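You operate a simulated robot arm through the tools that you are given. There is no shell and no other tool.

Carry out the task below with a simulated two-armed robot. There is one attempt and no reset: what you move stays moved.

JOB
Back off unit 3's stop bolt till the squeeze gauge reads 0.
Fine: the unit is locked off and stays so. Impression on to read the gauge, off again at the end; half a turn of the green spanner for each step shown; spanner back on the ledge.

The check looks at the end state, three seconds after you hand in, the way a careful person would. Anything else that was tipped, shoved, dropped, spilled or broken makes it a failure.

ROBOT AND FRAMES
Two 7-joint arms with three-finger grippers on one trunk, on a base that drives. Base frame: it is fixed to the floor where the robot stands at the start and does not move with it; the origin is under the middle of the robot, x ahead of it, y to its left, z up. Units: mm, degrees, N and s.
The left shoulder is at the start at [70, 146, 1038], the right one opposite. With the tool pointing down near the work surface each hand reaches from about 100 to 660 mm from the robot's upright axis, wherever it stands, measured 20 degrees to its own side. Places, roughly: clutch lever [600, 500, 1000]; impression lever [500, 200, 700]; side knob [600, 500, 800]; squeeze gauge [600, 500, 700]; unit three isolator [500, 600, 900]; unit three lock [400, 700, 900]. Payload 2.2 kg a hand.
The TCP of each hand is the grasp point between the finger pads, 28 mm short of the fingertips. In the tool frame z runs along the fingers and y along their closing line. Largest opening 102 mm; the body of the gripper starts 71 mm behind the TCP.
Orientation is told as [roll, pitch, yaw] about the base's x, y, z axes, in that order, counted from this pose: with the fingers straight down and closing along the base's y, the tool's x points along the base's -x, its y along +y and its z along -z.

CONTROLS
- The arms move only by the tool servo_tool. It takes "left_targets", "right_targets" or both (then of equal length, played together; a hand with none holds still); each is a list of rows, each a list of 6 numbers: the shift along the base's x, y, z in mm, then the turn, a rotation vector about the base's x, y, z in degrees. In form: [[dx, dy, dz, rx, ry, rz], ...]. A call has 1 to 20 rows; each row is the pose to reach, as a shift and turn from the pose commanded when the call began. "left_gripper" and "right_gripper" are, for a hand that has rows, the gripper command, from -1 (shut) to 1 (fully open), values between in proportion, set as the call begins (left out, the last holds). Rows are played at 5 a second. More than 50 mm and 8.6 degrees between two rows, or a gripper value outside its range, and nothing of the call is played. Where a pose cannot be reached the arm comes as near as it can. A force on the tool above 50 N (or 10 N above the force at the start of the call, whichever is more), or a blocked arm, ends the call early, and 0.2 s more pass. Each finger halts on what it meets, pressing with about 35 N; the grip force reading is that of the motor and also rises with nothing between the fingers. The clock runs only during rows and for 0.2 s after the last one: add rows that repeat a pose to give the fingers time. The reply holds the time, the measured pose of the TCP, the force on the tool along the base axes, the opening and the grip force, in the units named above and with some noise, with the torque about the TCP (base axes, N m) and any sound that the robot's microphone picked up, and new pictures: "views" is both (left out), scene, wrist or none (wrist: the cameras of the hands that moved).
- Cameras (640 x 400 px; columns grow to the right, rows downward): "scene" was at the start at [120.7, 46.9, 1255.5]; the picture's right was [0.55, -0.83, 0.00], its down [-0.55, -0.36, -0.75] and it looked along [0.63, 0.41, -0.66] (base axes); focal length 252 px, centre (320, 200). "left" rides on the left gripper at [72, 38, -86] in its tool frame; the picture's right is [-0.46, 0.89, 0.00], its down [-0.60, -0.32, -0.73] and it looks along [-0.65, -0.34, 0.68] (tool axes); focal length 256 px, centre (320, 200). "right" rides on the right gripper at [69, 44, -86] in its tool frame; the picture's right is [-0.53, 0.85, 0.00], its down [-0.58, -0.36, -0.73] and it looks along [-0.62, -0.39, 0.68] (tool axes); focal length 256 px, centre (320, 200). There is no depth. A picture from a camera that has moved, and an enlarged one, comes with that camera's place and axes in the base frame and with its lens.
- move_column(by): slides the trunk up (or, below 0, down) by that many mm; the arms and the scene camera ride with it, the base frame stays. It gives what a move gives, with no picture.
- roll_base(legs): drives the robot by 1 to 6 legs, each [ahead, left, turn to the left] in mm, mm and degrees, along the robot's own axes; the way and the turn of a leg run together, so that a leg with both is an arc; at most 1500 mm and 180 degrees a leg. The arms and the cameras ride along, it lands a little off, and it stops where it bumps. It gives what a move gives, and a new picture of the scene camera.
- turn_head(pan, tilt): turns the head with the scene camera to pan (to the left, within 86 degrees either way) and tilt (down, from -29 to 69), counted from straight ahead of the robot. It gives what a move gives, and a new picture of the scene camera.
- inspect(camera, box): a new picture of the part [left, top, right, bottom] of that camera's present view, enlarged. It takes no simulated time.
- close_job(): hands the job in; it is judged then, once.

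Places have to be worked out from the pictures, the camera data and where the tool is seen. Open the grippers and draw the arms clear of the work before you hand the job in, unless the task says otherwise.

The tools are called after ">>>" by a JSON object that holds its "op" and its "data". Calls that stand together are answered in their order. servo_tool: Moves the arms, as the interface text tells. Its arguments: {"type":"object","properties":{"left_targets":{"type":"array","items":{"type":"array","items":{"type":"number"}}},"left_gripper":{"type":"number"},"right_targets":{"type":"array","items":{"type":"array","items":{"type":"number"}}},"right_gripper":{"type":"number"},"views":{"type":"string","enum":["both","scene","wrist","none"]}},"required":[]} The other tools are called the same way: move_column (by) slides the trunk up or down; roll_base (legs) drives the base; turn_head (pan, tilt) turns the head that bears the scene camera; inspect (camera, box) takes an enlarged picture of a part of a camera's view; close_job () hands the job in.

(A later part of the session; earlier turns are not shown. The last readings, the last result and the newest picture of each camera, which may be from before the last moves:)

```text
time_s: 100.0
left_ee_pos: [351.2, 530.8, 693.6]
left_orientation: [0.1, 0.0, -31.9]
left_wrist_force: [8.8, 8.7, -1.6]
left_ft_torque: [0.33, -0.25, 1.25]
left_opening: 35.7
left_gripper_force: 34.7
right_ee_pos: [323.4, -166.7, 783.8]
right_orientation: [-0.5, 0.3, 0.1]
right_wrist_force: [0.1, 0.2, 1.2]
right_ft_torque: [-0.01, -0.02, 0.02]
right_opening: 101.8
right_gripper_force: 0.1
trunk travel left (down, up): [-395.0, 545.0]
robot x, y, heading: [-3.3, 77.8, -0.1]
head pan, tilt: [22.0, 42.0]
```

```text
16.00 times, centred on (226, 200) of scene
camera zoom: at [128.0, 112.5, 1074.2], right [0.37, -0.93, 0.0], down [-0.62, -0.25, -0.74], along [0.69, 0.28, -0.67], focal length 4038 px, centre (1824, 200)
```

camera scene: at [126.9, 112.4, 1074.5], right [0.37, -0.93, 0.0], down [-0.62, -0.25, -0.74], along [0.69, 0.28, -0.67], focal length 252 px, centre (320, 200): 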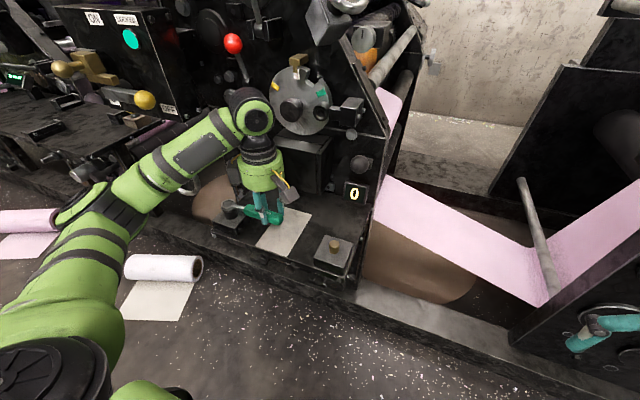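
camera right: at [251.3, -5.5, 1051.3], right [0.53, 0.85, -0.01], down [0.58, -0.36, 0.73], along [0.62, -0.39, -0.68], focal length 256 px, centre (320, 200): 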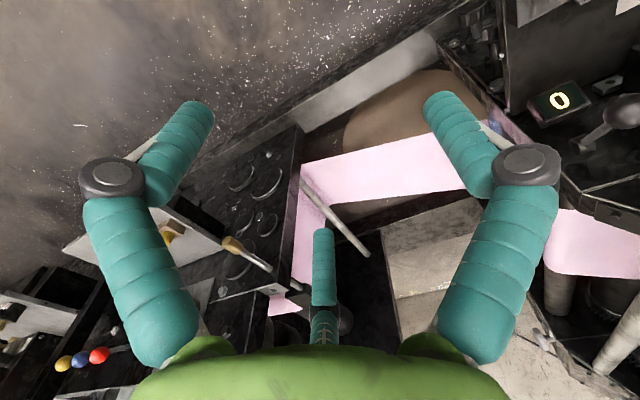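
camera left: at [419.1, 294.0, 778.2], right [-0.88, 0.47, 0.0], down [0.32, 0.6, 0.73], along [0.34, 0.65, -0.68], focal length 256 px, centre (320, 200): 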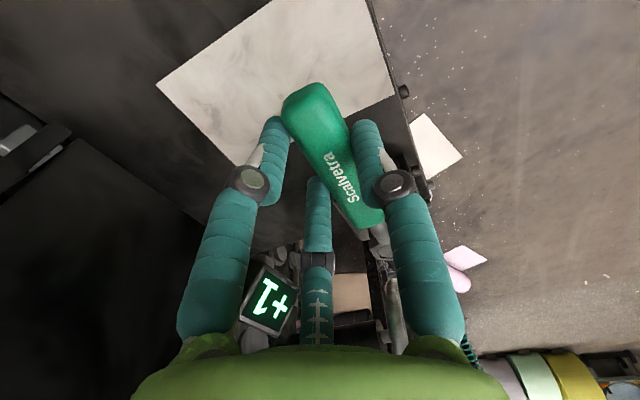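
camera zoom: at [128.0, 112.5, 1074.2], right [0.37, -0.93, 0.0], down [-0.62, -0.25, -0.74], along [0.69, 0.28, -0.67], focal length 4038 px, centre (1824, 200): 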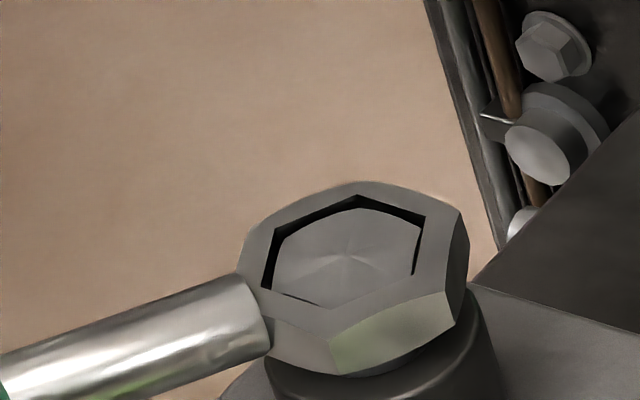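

Seated again. Sweeping the next 120° counter-clockwise (to 450° in total).

>>> {"op": "servo_tool", "data": {"left_targets": [[0, 0, -0.5, 0, 0, 0], [-6, -14.7, -0.5, 0, 0, 8.1], [-10.1, -29.9, -0.5, 0, 0, 16.2], [-12, -45.6, -0.5, 0, 0, 24.3], [-11.8, -61.35, -0.5, 0, 0, 32.4], [-9.3, -76.9, -0.5, 0, 0, 40.5], [-4.8, -92, -0.5, 0, 0, 48.6], [1.9, -106.3, -0.5, 0, 0, 56.7], [10.4, -119.5, -0.5, 0, 0, 64.8], [20.8, -131.5, -0.5, 0, 0, 72.9], [32.6, -141.8, -0.5, 0, 0, 81], [45.8, -150.4, -0.5, 0, 0, 89.1], [60.1, -157.1, -0.5, 0, 0, 97.2], [75.2, -161.8, -0.5, 0, 0, 105.3], [90.8, -164.3, -0.5, 0, 0, 113.4], [106.5, -164.6, -0.5, 0, 0, 121.5], [106.5, -164.6, -0.5, 0, 0, 121.5]]}}

>>> {"op": "inspect", "data": {"camera": "scene", "box": [205, 185, 253, 215]}}

```text
time_s: 103.6
left_ee_pos: [457.0, 364.8, 693.7]
left_orientation: [-0.1, -0.1, 89.7]
left_wrist_force: [1.9, 0.5, 7.0]
left_ft_torque: [0.78, 0.02, -0.29]
left_opening: 35.1
left_gripper_force: 35.4
right_ee_pos: [320.4, -168.2, 784.6]
right_orientation: [-0.5, 0.2, 0.0]
right_wrist_force: [-0.2, 0.3, 0.8]
right_ft_torque: [-0.03, 0.01, -0.02]
right_opening: 102.1
right_gripper_force: 0.1
trunk travel left (down, up): [-395.0, 545.0]
robot x, y, heading: [-0.7, 81.5, -0.2]
head pan, tilt: [22.0, 42.0]
camera scene: at [126.4, 110.8, 1074.7], right [0.37, -0.93, 0.0], down [-0.62, -0.25, -0.74], along [0.69, 0.28, -0.67], focal length 252 px, centre (320, 200)
camera left: at [418.9, 293.3, 778.6], right [-0.88, 0.47, 0.0], down [0.32, 0.6, 0.73], along [0.35, 0.65, -0.68], focal length 256 px, centre (320, 200)
```

scene: 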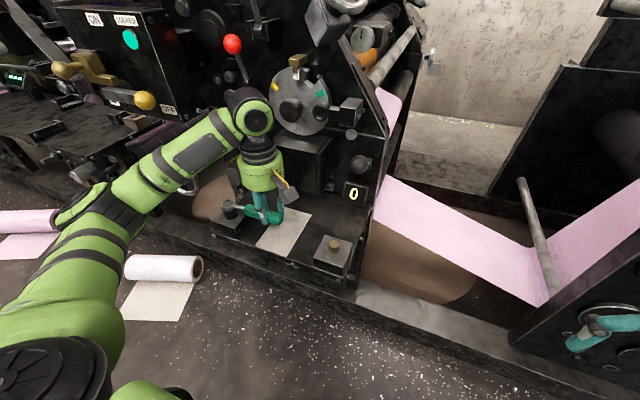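
left: 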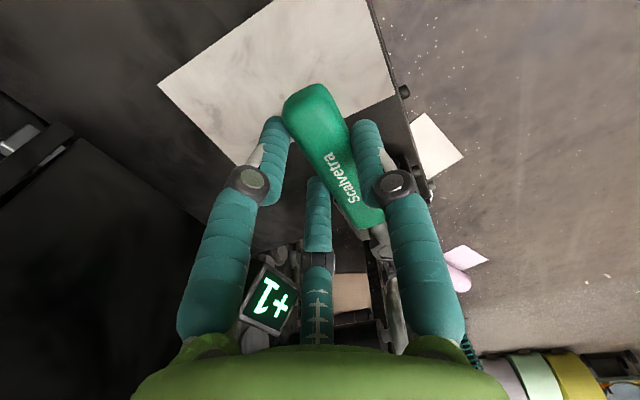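

```text
13.33 times, centred on (229, 200) of scene
camera zoom: at [126.4, 110.8, 1074.7], right [0.37, -0.93, 0.0], down [-0.62, -0.25, -0.74], along [0.69, 0.28, -0.67], focal length 3365 px, centre (1533, 200)
```

zoom: 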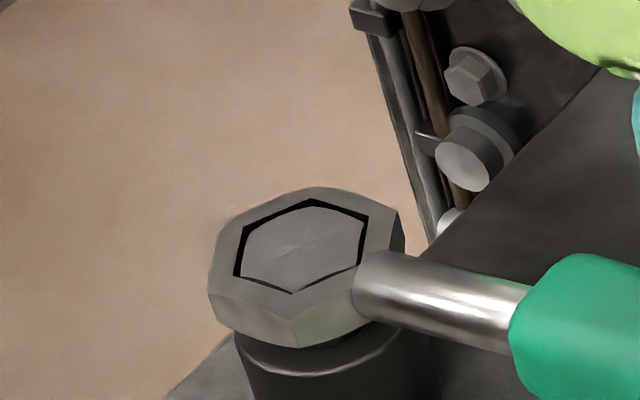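

Still +1 at about 450° as expected. Lifting and returning for the last 90° stroke.

>>> {"op": "servo_tool", "data": {"left_targets": [[0, 0, 8, 0, 0, 0], [0, 0, 20, 0, 0, 0], [-15.7, 0.3, 20, 0, 0, -8], [-31.3, 2.8, 20, 0, 0, -16], [-46.4, 7.5, 20, 0, 0, -24], [-60.7, 14.2, 20, 0, 0, -32], [-73.9, 22.8, 20, 0, 0, -40], [-85.7, 33.1, 20, 0, 0, -48], [-96.1, 45.1, 20, 0, 0, -56], [-104.6, 58.3, 20, 0, 0, -64], [-111.3, 72.6, 20, 0, 0, -72], [-115.8, 87.7, 20, 0, 0, -80], [-118.3, 103.25, 20, 0, 0, -88], [-118.5, 119, 20, 0, 0, -96], [-116.6, 134.7, 20, 0, 0, -104], [-112.5, 149.9, 20, 0, 0, -112], [-106.5, 164.6, 20, 0, 0, -120], [-106.5, 164.6, 20, 0, 0, -120]], "views": "none"}}

>>> {"op": "inspect", "data": {"camera": "scene", "box": [210, 190, 242, 210]}}

```text
time_s: 107.4
left_ee_pos: [351.5, 530.5, 715.5]
left_orientation: [0.1, -0.2, -30.6]
left_wrist_force: [-0.6, 0.1, -1.4]
left_ft_torque: [0.03, 0.07, 0.0]
left_opening: 35.2
left_gripper_force: 35.3
right_ee_pos: [321.7, -167.7, 785.5]
right_orientation: [-0.4, 0.3, 0.0]
right_wrist_force: [0.0, 0.1, 0.3]
right_ft_torque: [0.02, 0.03, 0.02]
right_opening: 101.9
right_gripper_force: 0.1
trunk travel left (down, up): [-395.0, 545.0]
robot x, y, heading: [-6.2, 79.7, 0.2]
head pan, tilt: [22.0, 42.0]
```

```text
16.00 times, centred on (226, 200) of scene
camera zoom: at [126.7, 111.4, 1074.5], right [0.37, -0.93, 0.0], down [-0.62, -0.25, -0.74], along [0.69, 0.28, -0.67], focal length 4038 px, centre (1824, 200)
```

zoom: 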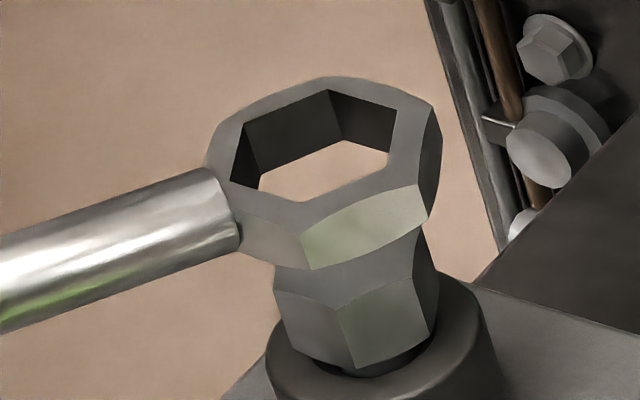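

Looks well placed over the bolt. Lowering to seat.

>>> {"op": "servo_tool", "data": {"left_targets": [[0, 0, -6, 0, 0, -1.5], [0, 0, -11, 0, 0, -1.5], [0, 0, -15, 0, 0, -1.5], [0, 0, -18, 0, 0, -1.5], [0, 0, -20, 0, 0, -1.5], [0, 0, -20, 0, 0, -1.5]], "views": "none"}}

>>> {"op": "inspect", "data": {"camera": "scene", "box": [210, 190, 242, 210]}}

```text
time_s: 108.8
left_ee_pos: [351.2, 532.0, 695.4]
left_orientation: [0.1, 0.0, -31.8]
left_wrist_force: [4.0, 11.9, 2.4]
left_ft_torque: [0.27, -0.47, 1.21]
left_opening: 34.9
left_gripper_force: 34.7
right_ee_pos: [321.3, -166.9, 785.3]
right_orientation: [-0.5, 0.2, 0.0]
right_wrist_force: [-0.4, 0.3, 0.6]
right_ft_torque: [-0.01, -0.02, -0.01]
right_opening: 101.9
right_gripper_force: 0.0
trunk travel left (down, up): [-395.0, 545.0]
robot x, y, heading: [-0.3, 81.7, -0.1]
head pan, tilt: [22.0, 42.0]
```

```text
16.00 times, centred on (226, 200) of scene
camera zoom: at [127.0, 112.5, 1074.4], right [0.37, -0.93, 0.0], down [-0.62, -0.25, -0.74], along [0.69, 0.28, -0.67], focal length 4038 px, centre (1824, 200)
```

zoom: 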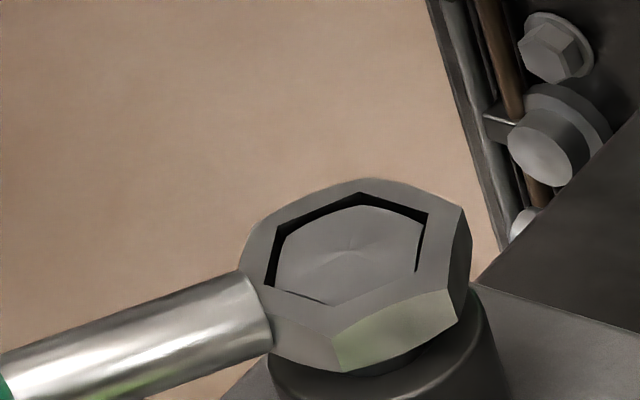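

Seated. Now the final 90° counter-clockwise stroke.

>>> {"op": "servo_tool", "data": {"left_targets": [[-6.1, -15.1, 0, 0, 0, 8.32], [-10.2, -30.7, 0, 0, 0, 16.64], [-12.1, -46.6, 0, 0, 0, 24.95], [-11.7, -62.7, 0, 0, 0, 33.27], [-8.9, -78.7, 0, 0, 0, 41.6], [-4, -94, 0, 0, 0, 49.9], [3.1, -108.5, 0, 0, 0, 58.2], [12.1, -121.7, 0, 0, 0, 66.5], [23, -133.7, 0, 0, 0, 74.9], [35.5, -143.9, 0, 0, 0, 83.2], [49.3, -152.3, 0, 0, 0, 91.5], [49.3, -152.3, 0, 0, 0, 91.5]]}}

>>> {"op": "inspect", "data": {"camera": "scene", "box": [210, 150, 290, 200]}}

>>> {"op": "inspect", "data": {"camera": "scene", "box": [205, 185, 253, 215]}}

```text
time_s: 111.4
left_ee_pos: [398.6, 376.6, 694.5]
left_orientation: [0.0, -0.1, 59.7]
left_wrist_force: [-6.5, -7.1, -1.3]
left_ft_torque: [-0.23, 0.22, 0.27]
left_opening: 35.3
left_gripper_force: 34.5
right_ee_pos: [321.6, -168.3, 785.1]
right_orientation: [-0.4, 0.2, -0.1]
right_wrist_force: [0.7, 0.8, 0.4]
right_ft_torque: [0.01, 0.02, -0.02]
right_opening: 101.8
right_gripper_force: 0.0
trunk travel left (down, up): [-395.0, 545.0]
robot x, y, heading: [-4.6, 78.7, -0.0]
head pan, tilt: [22.0, 42.0]
camera scene: at [126.0, 110.5, 1074.7], right [0.37, -0.93, 0.0], down [-0.62, -0.25, -0.74], along [0.69, 0.28, -0.67], focal length 252 px, centre (320, 200)
camera left: at [331.1, 334.2, 779.8], right [-0.53, 0.85, 0.0], down [0.58, 0.36, 0.73], along [0.62, 0.39, -0.68], focal length 256 px, centre (320, 200)
```

scene: 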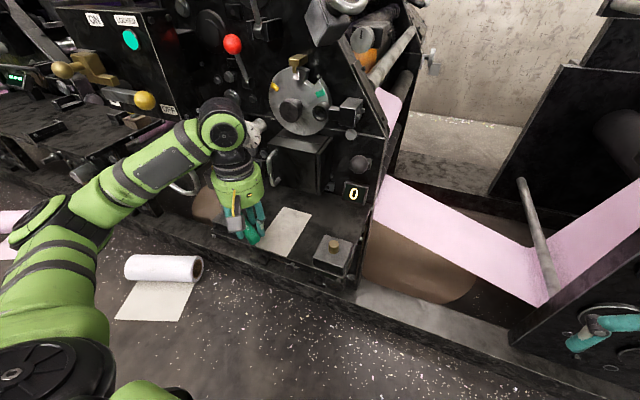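
left: 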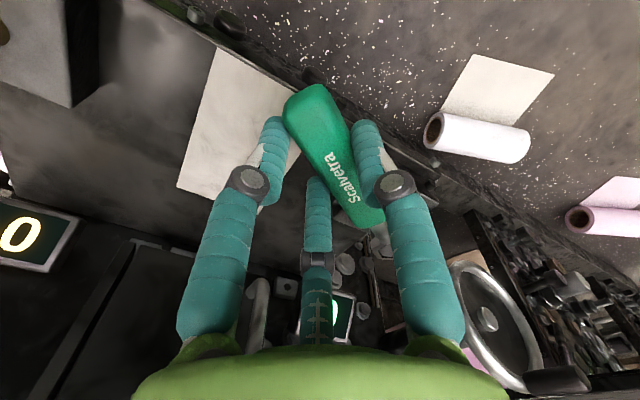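

```text
8.00 times, centred on (250, 175) of scene
camera zoom: at [126.0, 110.5, 1074.7], right [0.37, -0.93, 0.0], down [-0.62, -0.25, -0.74], along [0.69, 0.28, -0.67], focal length 2019 px, centre (880, 400)
```

zoom: 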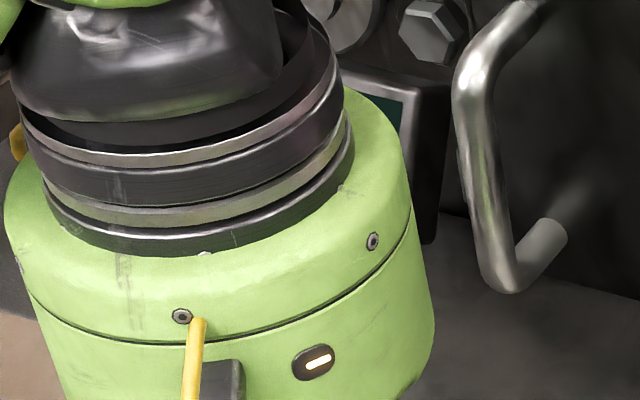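

```text
13.33 times, centred on (229, 200) of scene
camera zoom: at [126.0, 110.5, 1074.7], right [0.37, -0.93, 0.0], down [-0.62, -0.25, -0.74], along [0.69, 0.28, -0.67], focal length 3365 px, centre (1533, 200)
```

zoom: 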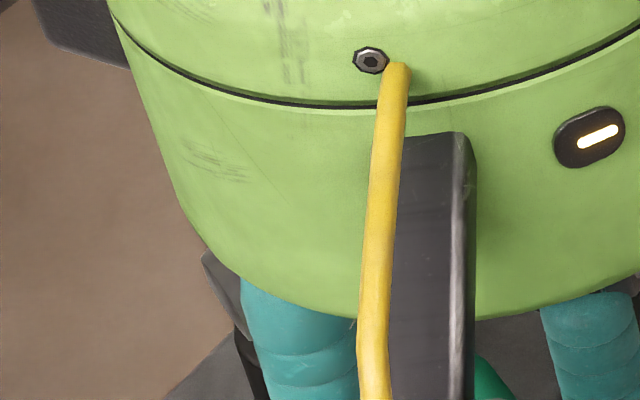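

The stroke is complete but the hand hides the bolt and gauge. I'll lift the ring off and swing clear to handle direction 270° to look.

>>> {"op": "servo_tool", "data": {"left_targets": [[0, 0, 8, 0, 0, 0], [0, 0, 22, 0, 0, 0], [13, -5, 25, 0, 0, 7.5], [27, -9, 25, 0, 0, 15], [42, -12, 25, 0, 0, 22.5], [57, -12, 25, 0, 0, 30], [70, -20, 25, 0, 0, 30], [70, -40, 25, 0, 0, 30], [70, -40, 25, 0, 0, 30]]}}

>>> {"op": "inspect", "data": {"camera": "scene", "box": [210, 150, 290, 200]}}

>>> {"op": "inspect", "data": {"camera": "scene", "box": [210, 195, 250, 220]}}

```text
time_s: 113.4
left_ee_pos: [470.8, 336.9, 719.7]
left_orientation: [0.1, -0.2, 89.6]
left_wrist_force: [0.7, -0.4, -1.5]
left_ft_torque: [-0.06, 0.0, -0.01]
left_opening: 35.2
left_gripper_force: 34.8
right_ee_pos: [320.5, -166.7, 784.5]
right_orientation: [-0.4, 0.2, 0.0]
right_wrist_force: [-0.3, 0.2, -0.3]
right_ft_torque: [0.02, -0.01, 0.0]
right_opening: 102.2
right_gripper_force: 0.2
trunk travel left (down, up): [-395.0, 545.0]
robot x, y, heading: [2.0, 79.9, 0.0]
head pan, tilt: [22.0, 42.0]
camera scene: at [126.8, 111.7, 1074.5], right [0.37, -0.93, 0.0], down [-0.62, -0.25, -0.74], along [0.69, 0.28, -0.67], focal length 252 px, centre (320, 200)
camera left: at [432.8, 265.9, 805.2], right [-0.88, 0.47, 0.0], down [0.32, 0.6, 0.73], along [0.34, 0.65, -0.68], focal length 256 px, centre (320, 200)
```

scene: 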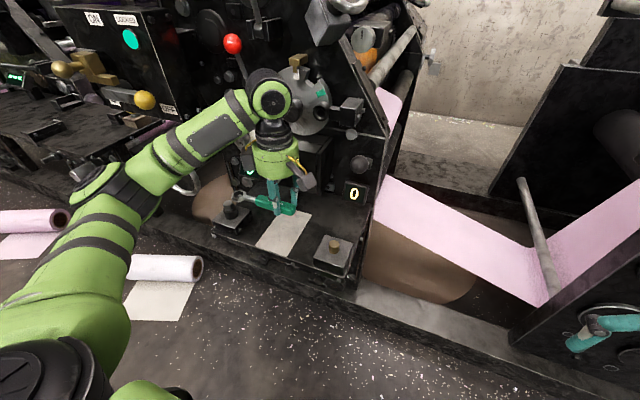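
left: 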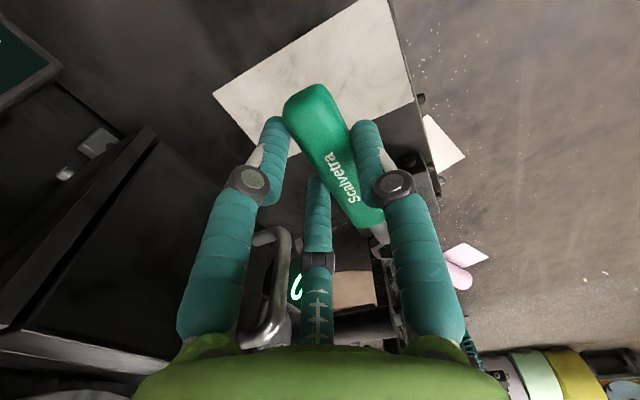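

```text
8.00 times, centred on (250, 175) of scene
camera zoom: at [126.8, 111.7, 1074.5], right [0.37, -0.93, 0.0], down [-0.62, -0.25, -0.74], along [0.69, 0.28, -0.67], focal length 2019 px, centre (880, 400)
```

zoom: 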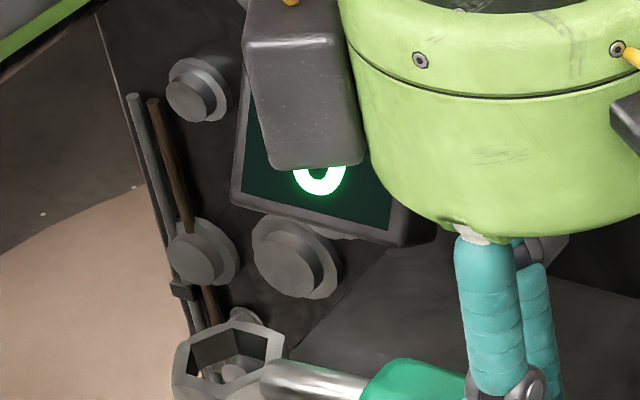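

```text
16.00 times, centred on (230, 208) of scene
camera zoom: at [126.8, 111.7, 1074.5], right [0.37, -0.93, 0.0], down [-0.62, -0.25, -0.74], along [0.69, 0.28, -0.67], focal length 4038 px, centre (1760, 80)
```

zoom: 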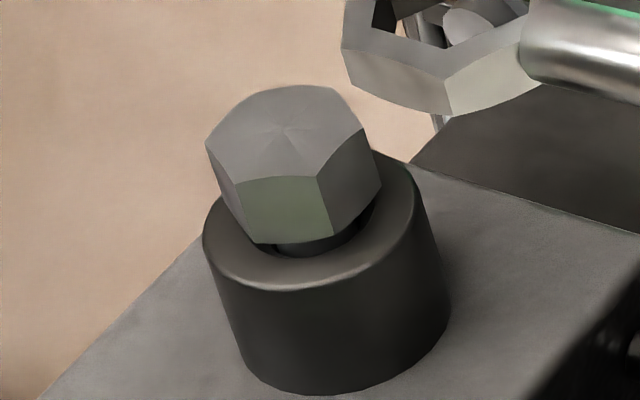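

The gauge shows 0, the bolt head has risen about 3 mm, and its flats match the original angle within about 1°, so 540° net. Now I'll draw the spanner back toward the robot, above everything, and start turning it round to lay it back on the ledge.

>>> {"op": "servo_tool", "data": {"left_targets": [[-30, 20, 15, 0, 0, 0], [-65, 40, 25, 0, 0, 0], [-100, 60, 28, 0, 0, 0], [-130, 85, 28, 0, 0, 0], [-130, 90, 28, 0, 0, -8], [-130, 95, 28, 0, 0, -16], [-130, 100, 28, 0, 0, -24], [-130, 105, 28, 0, 0, -32], [-130, 110, 28, 0, 0, -40], [-130, 115, 28, 0, 0, -48], [-130, 120, 28, 0, 0, -56], [-130, 125, 28, 0, 0, -64], [-130, 130, 28, 0, 0, -72], [-130, 135, 28, 0, 0, -80], [-130, 140, 28, 0, 0, -88], [-130, 140, 28, 0, 0, -90]]}}

>>> {"op": "inspect", "data": {"camera": "scene", "box": [200, 140, 300, 202]}}

```text
time_s: 116.8
left_ee_pos: [339.4, 478.0, 747.6]
left_orientation: [0.2, -0.1, -0.5]
left_wrist_force: [0.0, -0.3, -2.0]
left_ft_torque: [-0.01, 0.04, -0.03]
left_opening: 35.2
left_gripper_force: 35.0
right_ee_pos: [321.2, -168.0, 784.0]
right_orientation: [-0.4, 0.2, 0.0]
right_wrist_force: [-0.4, -0.1, -0.3]
right_ft_torque: [0.0, 0.01, -0.03]
right_opening: 102.0
right_gripper_force: 0.1
trunk travel left (down, up): [-395.0, 545.0]
robot x, y, heading: [-0.4, 77.7, -0.1]
head pan, tilt: [22.0, 42.0]
camera scene: at [126.8, 111.5, 1074.5], right [0.37, -0.93, 0.0], down [-0.62, -0.25, -0.74], along [0.69, 0.28, -0.67], focal length 252 px, centre (320, 200)
camera left: at [268.5, 517.2, 832.2], right [0.47, 0.88, 0.0], down [0.6, -0.32, 0.73], along [0.64, -0.35, -0.68], focal length 256 px, centre (320, 200)
```

scene: 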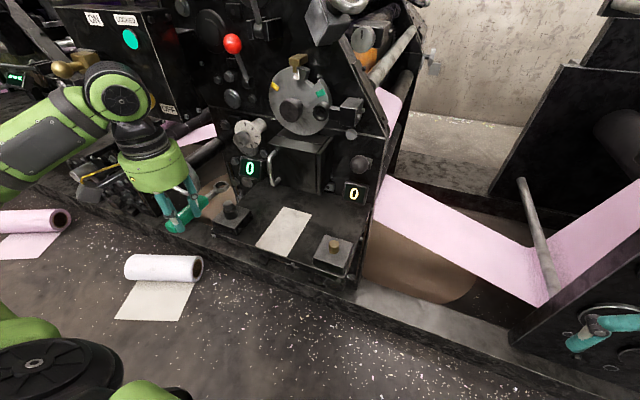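
left: 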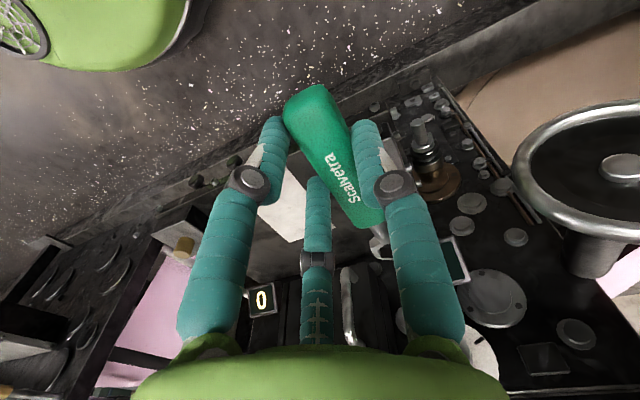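

```text
6.40 times, centred on (250, 171) of scene
camera zoom: at [126.8, 111.5, 1074.5], right [0.37, -0.93, 0.0], down [-0.62, -0.25, -0.74], along [0.69, 0.28, -0.67], focal length 1615 px, centre (768, 386)
```

zoom: 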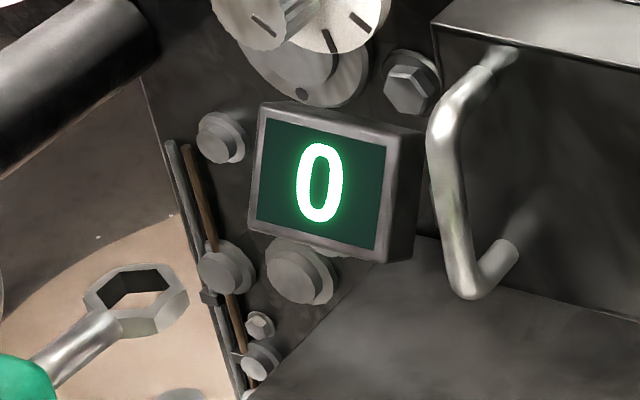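

The squeeze gauge clearly reads 0. Now I'll swing the spanner to its original orientation (handle toward +y) and bring it back over its resting place.

>>> {"op": "servo_tool", "data": {"left_targets": [[7, -8, 0, 0, 0, -7.4], [15, -16, 0, 0, 0, -14.7], [23, -24, 0, 0, 0, -22], [31, -32, 0, 0, 0, -29.3], [39, -40, 0, 0, 0, -36.7], [47, -48, 0, 0, 0, -44], [55, -56, 0, 0, 0, -51.3], [63, -64, 0, 0, 0, -58.7], [71, -72, 0, 0, 0, -66], [79, -80, 0, 0, 0, -73.3], [87, -88, 0, 0, 0, -80.7], [95, -95, 0, 0, 0, -88], [115, -95, -5, 0, 0, -88], [135, -95, -25, 0, 0, -88], [148, -95, -50, 0, 0, -88], [153, -95, -75, 0, 0, -88], [154, -95, -90, 0, 0, -88], [154, -95, -90, 0, 0, -88]]}}

>>> {"op": "inspect", "data": {"camera": "scene", "box": [220, 150, 348, 230]}}

```text
time_s: 120.6
left_ee_pos: [493.9, 382.4, 655.6]
left_orientation: [0.1, -0.1, -88.5]
left_wrist_force: [0.4, 0.0, -1.4]
left_ft_torque: [0.01, 0.05, 0.03]
left_opening: 35.2
left_gripper_force: 35.1
right_ee_pos: [321.2, -166.9, 784.6]
right_orientation: [-0.4, 0.2, 0.1]
right_wrist_force: [0.5, -0.4, 0.8]
right_ft_torque: [-0.04, -0.01, 0.01]
right_opening: 102.2
right_gripper_force: 0.1
trunk travel left (down, up): [-395.0, 545.0]
robot x, y, heading: [-2.9, 79.8, -0.2]
head pan, tilt: [22.0, 42.0]
camera scene: at [126.8, 111.4, 1074.5], right [0.37, -0.93, 0.0], down [-0.62, -0.25, -0.74], along [0.69, 0.28, -0.67], focal length 252 px, centre (320, 200)
camera left: at [530.5, 456.4, 741.0], right [0.9, -0.44, 0.0], down [-0.3, -0.61, 0.73], along [-0.32, -0.66, -0.68], focal length 256 px, centre (320, 200)
```

scene: 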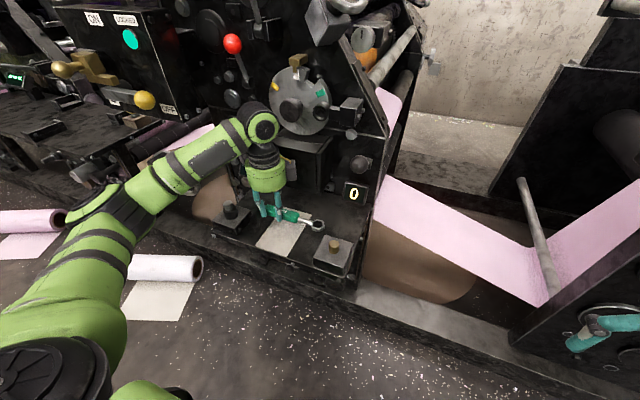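
left: 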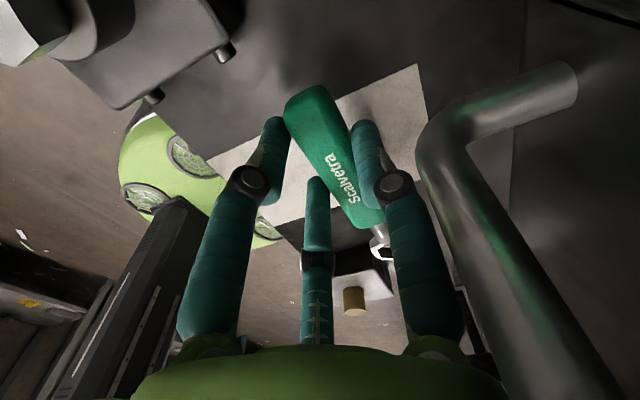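

```text
5.00 times, centred on (284, 190) of scene
camera zoom: at [126.8, 111.4, 1074.5], right [0.37, -0.93, 0.0], down [-0.62, -0.25, -0.74], along [0.69, 0.28, -0.67], focal length 1262 px, centre (500, 250)
```

zoom: 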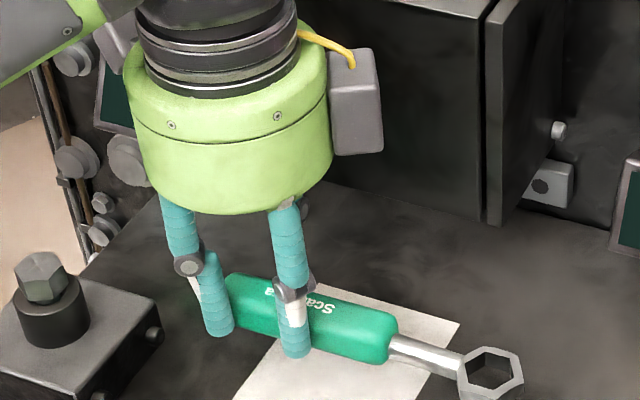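

The spanner is over its original spot. I'll lower it gently until it touches the ledge.

>>> {"op": "servo_tool", "data": {"left_targets": [[0, 0, -8, 0, 0, 0], [0, 0, -14, 0, 0, 0], [0, 0, -18, 0, 0, 0], [0, 0, -20, 0, 0, 0], [0, 0, -20, 0, 0, 0]], "views": "none"}}

>>> {"op": "inspect", "data": {"camera": "scene", "box": [220, 150, 348, 230]}}

```text
time_s: 121.8
left_ee_pos: [493.1, 382.7, 636.3]
left_orientation: [0.1, -0.1, -88.5]
left_wrist_force: [0.3, -1.0, -1.1]
left_ft_torque: [0.03, 0.03, 0.0]
left_opening: 34.9
left_gripper_force: 34.9
right_ee_pos: [321.9, -167.4, 784.7]
right_orientation: [-0.3, 0.2, 0.0]
right_wrist_force: [-0.2, 0.5, 0.2]
right_ft_torque: [-0.03, 0.0, -0.01]
right_opening: 102.0
right_gripper_force: 0.0
trunk travel left (down, up): [-395.0, 545.0]
robot x, y, heading: [-2.2, 78.5, 0.1]
head pan, tilt: [22.0, 42.0]
```

```text
5.00 times, centred on (284, 190) of scene
camera zoom: at [126.8, 111.4, 1074.5], right [0.37, -0.93, 0.0], down [-0.62, -0.25, -0.74], along [0.69, 0.28, -0.67], focal length 1262 px, centre (500, 250)
```

zoom: 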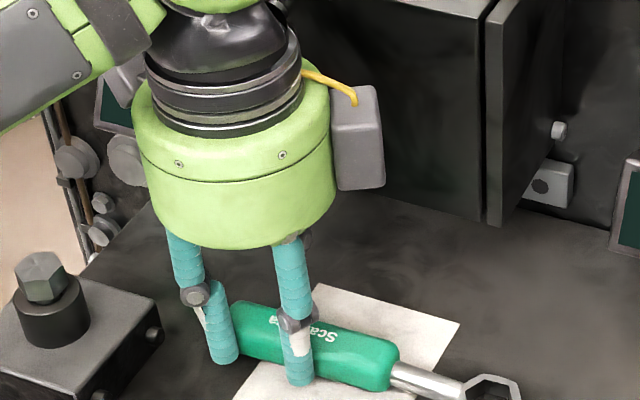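

No contact yet; easing down a millimetre at a time.

>>> {"op": "servo_tool", "data": {"left_targets": [[0, 0, -1, 0, 0, 0], [0, 0, -2, 0, 0, 0], [0, 0, -2, 0, 0, 0]], "views": "none"}}

```text
time_s: 122.6
left_ee_pos: [492.9, 382.7, 635.6]
left_orientation: [0.1, 0.0, -88.5]
left_wrist_force: [-1.1, 0.5, 1.6]
left_ft_torque: [-0.26, -0.05, -0.1]
left_opening: 35.2
left_gripper_force: 35.1
right_ee_pos: [321.9, -167.9, 785.3]
right_orientation: [-0.4, 0.2, 0.1]
right_wrist_force: [0.9, 0.2, -0.4]
right_ft_torque: [-0.01, -0.02, -0.04]
right_opening: 101.8
right_gripper_force: 0.0
trunk travel left (down, up): [-395.0, 545.0]
robot x, y, heading: [-1.2, 82.2, 0.2]
head pan, tilt: [22.0, 42.0]
```

Contact with the ledge (Fz +1.6). One more millimetre, then open the fingers partway and check that the spanner rests.

>>> {"op": "servo_tool", "data": {"left_targets": [[0, 0, -1.2, 0, 0, 0], [0, 0, -1.2, 0, 0, 0]], "views": "none"}}

>>> {"op": "servo_tool", "data": {"left_targets": [[0, 0, 0, 0, 0, 0], [0, 0, 0, 0, 0, 0], [0, 0, 0, 0, 0, 0]], "left_gripper": -0.1, "views": "wrist"}}

```text
time_s: 123.2
left_ee_pos: [494.8, 382.5, 634.9]
left_orientation: [0.4, -0.1, -88.5]
left_wrist_force: [-2.3, 0.6, 9.5]
left_ft_torque: [-0.25, 0.06, -0.18]
left_opening: 35.1
left_gripper_force: 35.4
right_ee_pos: [319.9, -168.4, 785.8]
right_orientation: [-0.4, 0.1, 0.1]
right_wrist_force: [-0.1, 0.4, -0.1]
right_ft_torque: [-0.02, 0.01, 0.0]
right_opening: 102.0
right_gripper_force: 0.1
trunk travel left (down, up): [-395.0, 545.0]
robot x, y, heading: [-1.8, 83.0, 0.1]
head pan, tilt: [22.0, 42.0]
```

```text
time_s: 124.0
left_ee_pos: [494.6, 381.9, 633.0]
left_orientation: [0.0, -0.1, -88.5]
left_wrist_force: [-0.3, -0.8, 0.4]
left_ft_torque: [0.01, 0.02, -0.01]
left_opening: 45.9
left_gripper_force: 0.1
right_ee_pos: [320.8, -167.4, 783.6]
right_orientation: [-0.4, 0.3, 0.0]
right_wrist_force: [0.7, 0.4, 0.4]
right_ft_torque: [0.0, -0.03, 0.0]
right_opening: 101.9
right_gripper_force: 0.1
trunk travel left (down, up): [-395.0, 545.0]
robot x, y, heading: [-3.2, 80.8, -0.2]
head pan, tilt: [22.0, 42.0]
camera left: at [530.6, 456.2, 718.3], right [0.9, -0.44, 0.0], down [-0.3, -0.61, 0.73], along [-0.32, -0.66, -0.68], focal length 256 px, centre (320, 200)
```

left: 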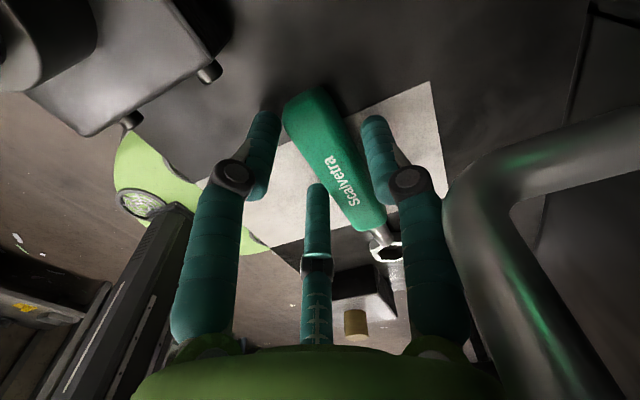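

The spanner rests on the ledge on its own. I'll open a bit more and rise straight up, then draw back.

>>> {"op": "servo_tool", "data": {"left_targets": [[0, 0, 0, 0, 0, 0], [0, 0, 0, 0, 0, 0], [0, 0, 10, 0, 0, 0], [0, 0, 30, 0, 0, 0], [0, 0, 60, 0, 0, 0], [-20, 0, 90, 0, 0, 0], [-50, 0, 120, 0, 0, 0], [-85, 0, 150, 0, 0, 0], [-120, 0, 170, 0, 0, 0]], "left_gripper": 0.1}}

>>> {"op": "inspect", "data": {"camera": "scene", "box": [220, 150, 380, 250]}}

```text
time_s: 126.0
left_ee_pos: [371.9, 382.3, 802.3]
left_orientation: [0.0, 0.0, -88.4]
left_wrist_force: [-0.9, -0.1, 0.2]
left_ft_torque: [0.0, -0.03, -0.01]
left_opening: 56.2
left_gripper_force: 0.1
right_ee_pos: [320.8, -167.8, 784.0]
right_orientation: [-0.4, 0.1, 0.0]
right_wrist_force: [0.1, 0.5, -0.2]
right_ft_torque: [0.0, -0.04, 0.02]
right_opening: 101.9
right_gripper_force: 0.1
trunk travel left (down, up): [-395.0, 545.0]
robot x, y, heading: [-2.0, 84.1, 0.0]
head pan, tilt: [22.0, 42.0]
camera scene: at [125.8, 111.3, 1074.6], right [0.37, -0.93, 0.0], down [-0.62, -0.25, -0.74], along [0.69, 0.28, -0.67], focal length 252 px, centre (320, 200)
camera left: at [408.8, 456.2, 887.7], right [0.9, -0.44, 0.0], down [-0.3, -0.61, 0.73], along [-0.32, -0.66, -0.68], focal length 256 px, centre (320, 200)
```

scene: 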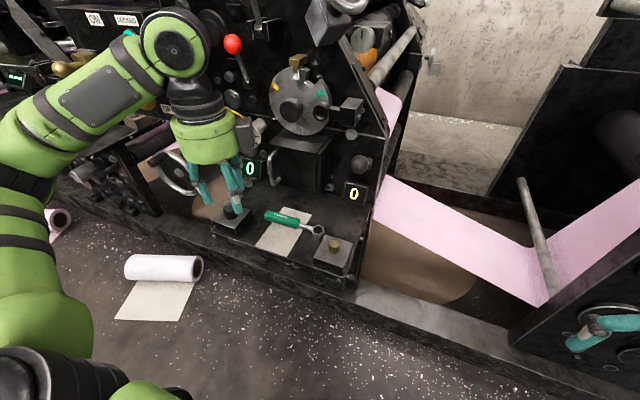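
left: 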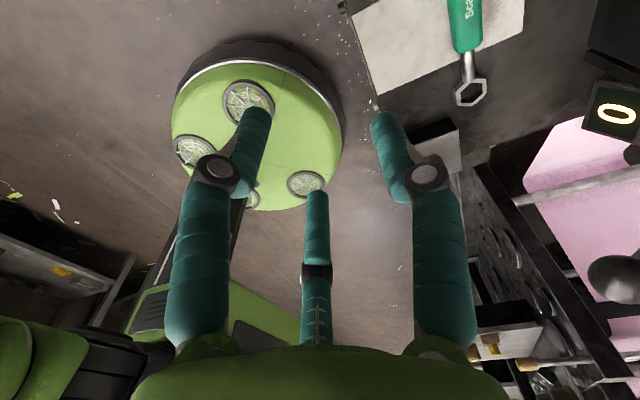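

```text
4.00 times, centred on (300, 200) of scene
camera zoom: at [125.8, 111.3, 1074.6], right [0.37, -0.93, 0.0], down [-0.62, -0.25, -0.74], along [0.69, 0.28, -0.67], focal length 1010 px, centre (400, 200)
```

zoom: 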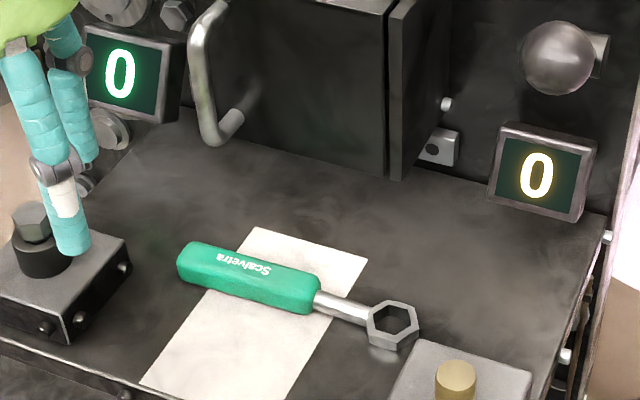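

Spanner is back on its ledge and the gauge reads 0. Now for impression off: I'll retract the left hand, raise the trunk back 180 mm, and drive 120 mm left to the spot from which the right arm worked the lever.

>>> {"op": "servo_tool", "data": {"left_targets": [[-30, 0, 0, 0, 0, 8], [-60, 0, 0, 0, 0, 16], [-90, 0, 0, 0, 0, 24], [-110, 0, 0, 0, 0, 32], [-115, 0, 0, 0, 0, 40]], "views": "none"}}

>>> {"op": "move_column", "data": {"by": 180}}

>>> {"op": "roll_base", "data": {"legs": [[0, 119, 0]]}}

```text
time_s: 127.2
left_ee_pos: [259.0, 381.5, 803.2]
left_orientation: [0.0, -0.1, -48.3]
left_wrist_force: [-0.4, 0.7, -0.1]
left_ft_torque: [-0.02, 0.01, -0.02]
left_opening: 56.1
left_gripper_force: 0.0
right_ee_pos: [321.3, -167.6, 784.2]
right_orientation: [-0.3, 0.2, 0.1]
right_wrist_force: [0.3, -0.2, 0.0]
right_ft_torque: [0.01, -0.01, 0.0]
right_opening: 102.0
right_gripper_force: 0.0
trunk travel left (down, up): [-395.0, 545.0]
robot x, y, heading: [-1.5, 79.4, 0.4]
head pan, tilt: [22.0, 42.0]
```

```text
time_s: 129.2
left_ee_pos: [258.9, 382.4, 982.6]
left_orientation: [0.2, 0.0, -48.6]
left_wrist_force: [0.0, 0.1, 0.6]
left_ft_torque: [-0.03, -0.02, 0.01]
left_opening: 56.1
left_gripper_force: 0.0
right_ee_pos: [322.2, -167.6, 965.0]
right_orientation: [-0.4, 0.2, 0.0]
right_wrist_force: [-0.3, -0.8, 0.0]
right_ft_torque: [0.01, 0.04, -0.02]
right_opening: 102.4
right_gripper_force: 0.1
trunk travel left (down, up): [-575.0, 365.0]
robot x, y, heading: [-0.7, 81.2, -0.0]
head pan, tilt: [22.0, 42.0]
```

```text
time_s: 130.4
left_ee_pos: [257.7, 501.7, 983.7]
left_orientation: [0.1, -0.1, -48.4]
left_wrist_force: [0.4, -0.6, 0.0]
left_ft_torque: [0.01, -0.03, -0.01]
left_opening: 55.8
left_gripper_force: 0.1
right_ee_pos: [321.9, -48.7, 964.0]
right_orientation: [-0.4, 0.2, 0.1]
right_wrist_force: [0.4, 0.4, -0.1]
right_ft_torque: [-0.01, 0.02, 0.02]
right_opening: 102.3
right_gripper_force: 0.1
trunk travel left (down, up): [-575.0, 365.0]
robot x, y, heading: [0.2, 203.5, 0.0]
head pan, tilt: [22.0, 42.0]
camera scene: at [126.4, 230.5, 1254.6], right [0.38, -0.93, 0.0], down [-0.62, -0.25, -0.74], along [0.69, 0.28, -0.67], focal length 252 px, centre (320, 200)
```

scene: 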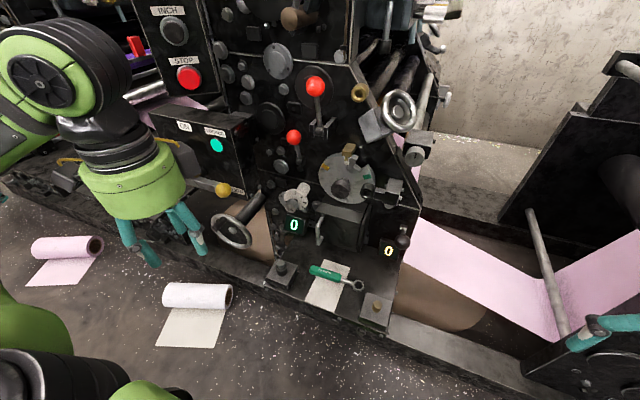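

The base is back at y≈199. I'll bring the right hand in front of the raised lever ball (about [524, 193, 793]), tilt it back 40° and look.

>>> {"op": "servo_tool", "data": {"right_targets": [[12, 30, -8, 0, 0, 0], [24, 60, -16, 0, 0, 0], [36, 90, -24, 0, 0, 0], [48, 120, -32, 0, 0, 0], [60, 150, -40, 0, 0, 0], [72, 180, -48, 0, 0, 0], [84, 210, -56, 0, 0, 0], [96, 241.5, -64, 0, 0, 0]], "right_gripper": 1, "views": "none"}}

>>> {"op": "servo_tool", "data": {"right_targets": [[9, 0, -7, 0, -7, 0], [18, 0, -14, 0, -14, 0], [27, 0, -21, 0, -21, 0], [36, 0, -28, 0, -28, 0], [45, 0, -36, 0, -34, 0], [53, 0, -45, 0, -40, 0], [53, 0, -45, 0, -40, 0]]}}

```text
time_s: 132.2
left_ee_pos: [258.1, 504.4, 983.4]
left_orientation: [-0.1, -0.1, -48.3]
left_wrist_force: [0.1, 0.1, 0.3]
left_ft_torque: [-0.03, -0.01, -0.01]
left_opening: 56.1
left_gripper_force: 0.0
right_ee_pos: [418.2, 194.8, 901.5]
right_orientation: [-0.4, 0.3, 0.1]
right_wrist_force: [0.0, 0.2, 0.1]
right_ft_torque: [0.01, 0.0, 0.0]
right_opening: 102.1
right_gripper_force: 0.0
trunk travel left (down, up): [-575.0, 365.0]
robot x, y, heading: [0.2, 200.3, 0.2]
head pan, tilt: [22.0, 42.0]
```

```text
time_s: 133.8
left_ee_pos: [259.1, 502.7, 982.7]
left_orientation: [0.1, -0.1, -48.3]
left_wrist_force: [0.5, -0.1, -1.1]
left_ft_torque: [0.01, 0.01, 0.03]
left_opening: 56.3
left_gripper_force: 0.0
right_ee_pos: [470.1, 193.4, 856.9]
right_orientation: [-0.5, -39.9, 0.1]
right_wrist_force: [-0.3, 0.0, 0.5]
right_ft_torque: [-0.01, 0.01, 0.02]
right_opening: 102.0
right_gripper_force: 0.1
trunk travel left (down, up): [-575.0, 365.0]
robot x, y, heading: [-0.5, 198.3, 0.2]
head pan, tilt: [22.0, 42.0]
camera scene: at [126.4, 231.1, 1254.6], right [0.38, -0.93, 0.0], down [-0.62, -0.25, -0.74], along [0.69, 0.28, -0.67], focal length 252 px, centre (320, 200)
camera right: at [363.6, 237.7, 876.6], right [0.41, 0.85, 0.34], down [-0.03, -0.36, 0.93], along [0.91, -0.39, -0.12], focal length 256 px, centre (320, 200)
```

scene: 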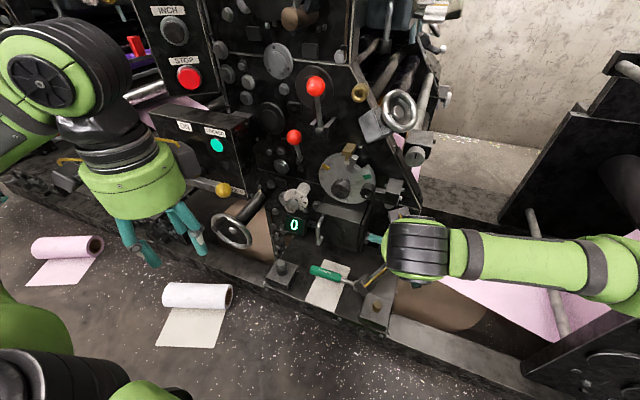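
right: 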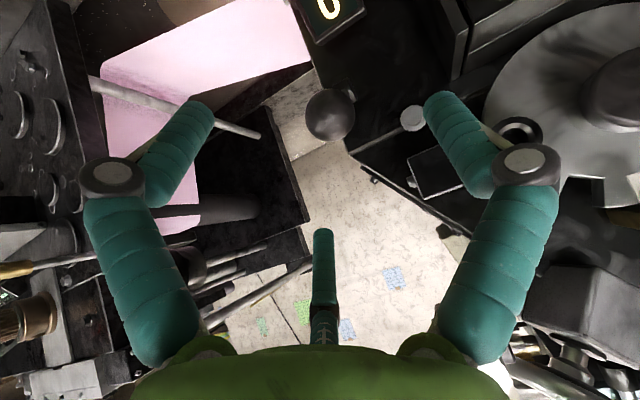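

The ball appears at about [532, 195, 800]. I'll move in along the tool axis and check centring.

>>> {"op": "servo_tool", "data": {"right_targets": [[15, 0, -14, 0, 0, 0], [30, 0.5, -28, 0, 0, 0], [45, 1, -42, 0, 0, 0], [55, 1, -53, 0, 0, 0], [55, 1, -53, 0, 0, 0]], "views": "wrist"}}

```text
time_s: 135.0
left_ee_pos: [258.5, 501.9, 982.8]
left_orientation: [0.1, -0.2, -48.3]
left_wrist_force: [0.0, -0.1, -0.5]
left_ft_torque: [0.02, 0.01, 0.02]
left_opening: 56.3
left_gripper_force: 0.1
right_ee_pos: [527.1, 194.9, 803.8]
right_orientation: [-0.5, -39.9, 0.2]
right_wrist_force: [-0.2, -0.6, 0.1]
right_ft_torque: [0.0, 0.01, 0.01]
right_opening: 101.9
right_gripper_force: 0.1
trunk travel left (down, up): [-575.0, 365.0]
robot x, y, heading: [-4.8, 197.9, 0.0]
head pan, tilt: [22.0, 42.0]
camera right: at [419.3, 239.1, 824.6], right [0.41, 0.85, 0.34], down [-0.03, -0.36, 0.93], along [0.91, -0.39, -0.13], focal length 256 px, centre (320, 200)
```

right: 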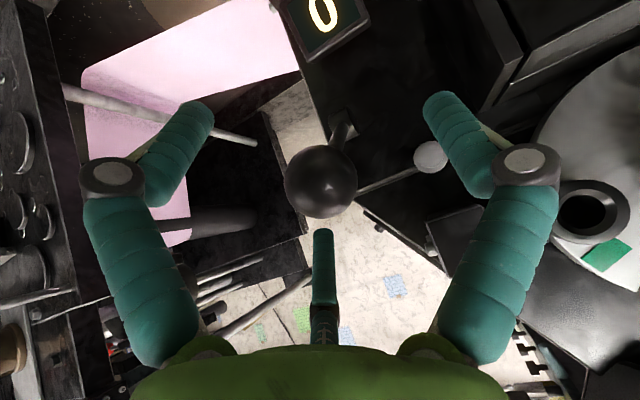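

The ball is centred between the fingers. I'll close on it.

>>> {"op": "servo_tool", "data": {"right_targets": [[0, 0, 0, 0, 0, 0], [0, 0, 0, 0, 0, 0], [0, 0, 0, 0, 0, 0]], "right_gripper": -1, "views": "none"}}

>>> {"op": "servo_tool", "data": {"right_targets": [[-3.7, 0, -8, 0, 0, 0], [-6.6, 0, -16, 0, 0, 0], [-8.9, 0, -24, 0, 0, 0], [-10.6, 0, -32, 0, 0, 0], [-11.8, 0, -40, 0, 0, 0], [-12.4, 0, -48, 0, 0, 0], [-12.4, 0, -56, 0, 0, 0], [-12, 0, -64, 0, 0, 0], [-11, 0, -72, 0, 0, 0], [-9.4, 0, -80, 0, 0, 0], [-7.2, 0, -88, 0, 0, 0], [-4.5, 0, -96, 0, 0, 0], [-1.9, 0, -102, 0, 0, 0], [0, 0, -106, 0, 0, 0]]}}

>>> {"op": "inspect", "data": {"camera": "scene", "box": [260, 180, 420, 280]}}

```text
time_s: 135.8
left_ee_pos: [258.4, 501.7, 984.5]
left_orientation: [0.0, -0.1, -48.3]
left_wrist_force: [-0.7, 0.2, 0.0]
left_ft_torque: [-0.02, 0.02, 0.01]
left_opening: 56.0
left_gripper_force: 0.1
right_ee_pos: [526.9, 193.9, 805.3]
right_orientation: [-0.6, -39.9, 0.0]
right_wrist_force: [2.1, -4.9, 4.3]
right_ft_torque: [-0.36, -0.2, -0.26]
right_opening: 34.5
right_gripper_force: 45.2
trunk travel left (down, up): [-575.0, 365.0]
robot x, y, heading: [-0.9, 203.6, -0.1]
head pan, tilt: [22.0, 42.0]
```

```text
time_s: 138.8
left_ee_pos: [251.9, 499.8, 987.5]
left_orientation: [0.4, -0.2, -48.4]
left_wrist_force: [-0.2, 0.0, 1.1]
left_ft_torque: [-0.02, -0.02, -0.01]
left_opening: 56.0
left_gripper_force: 0.0
right_ee_pos: [522.4, 192.7, 702.4]
right_orientation: [-0.5, -40.5, -0.1]
right_wrist_force: [-7.4, -16.4, 36.7]
right_ft_torque: [0.27, 0.06, -0.86]
right_opening: 34.6
right_gripper_force: 44.9
trunk travel left (down, up): [-575.0, 365.0]
robot x, y, heading: [-2.8, 199.8, -0.1]
head pan, tilt: [22.0, 42.0]
camera scene: at [119.9, 228.4, 1255.8], right [0.38, -0.93, 0.0], down [-0.62, -0.25, -0.75], along [0.69, 0.28, -0.66], focal length 252 px, centre (320, 200)
camera right: at [416.3, 237.9, 722.6], right [0.41, 0.85, 0.34], down [-0.04, -0.36, 0.93], along [0.91, -0.4, -0.11], focal length 256 px, centre (320, 200)
```

scene: 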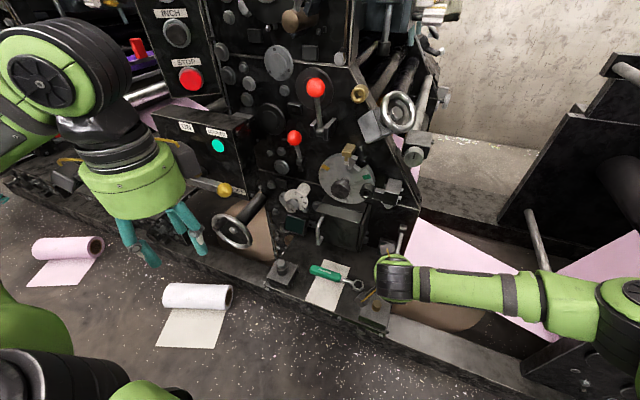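
right: 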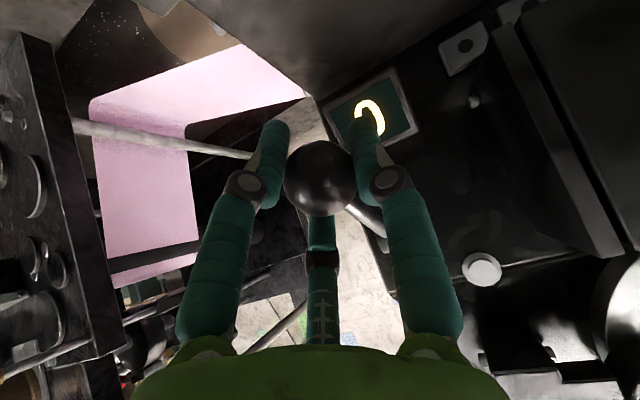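

```text
4.00 times, centred on (340, 230) of scene
camera zoom: at [119.9, 228.4, 1255.8], right [0.38, -0.93, 0.0], down [-0.62, -0.25, -0.75], along [0.69, 0.28, -0.66], focal length 1010 px, centre (240, 80)
```

zoom: 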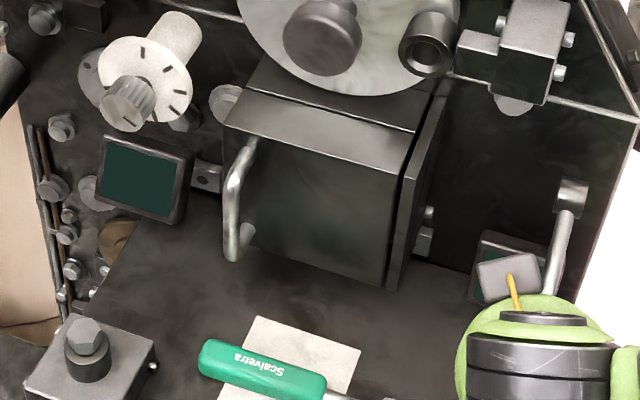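

The gauge has gone dark, so impression is off. I'll press the lever the last few millimetres to its stop to return it fully to its original position.

>>> {"op": "servo_tool", "data": {"right_targets": [[3, 0, -2.5, 0, 0, 0], [5, 0, -4, 0, 0, 0], [5, 0, -4, 0, 0, 0]], "views": "none"}}

```text
time_s: 139.6
left_ee_pos: [252.9, 500.0, 985.4]
left_orientation: [0.4, -0.2, -48.3]
left_wrist_force: [-0.3, 0.6, 0.6]
left_ft_torque: [0.0, 0.01, -0.01]
left_opening: 55.9
left_gripper_force: 0.0
right_ee_pos: [528.0, 192.8, 697.2]
right_orientation: [-0.6, -40.3, 0.0]
right_wrist_force: [-14.2, -16.7, 35.4]
right_ft_torque: [0.54, -0.4, -0.85]
right_opening: 34.4
right_gripper_force: 45.1
trunk travel left (down, up): [-575.0, 365.0]
robot x, y, heading: [-2.8, 197.6, 0.3]
head pan, tilt: [22.0, 42.0]
```

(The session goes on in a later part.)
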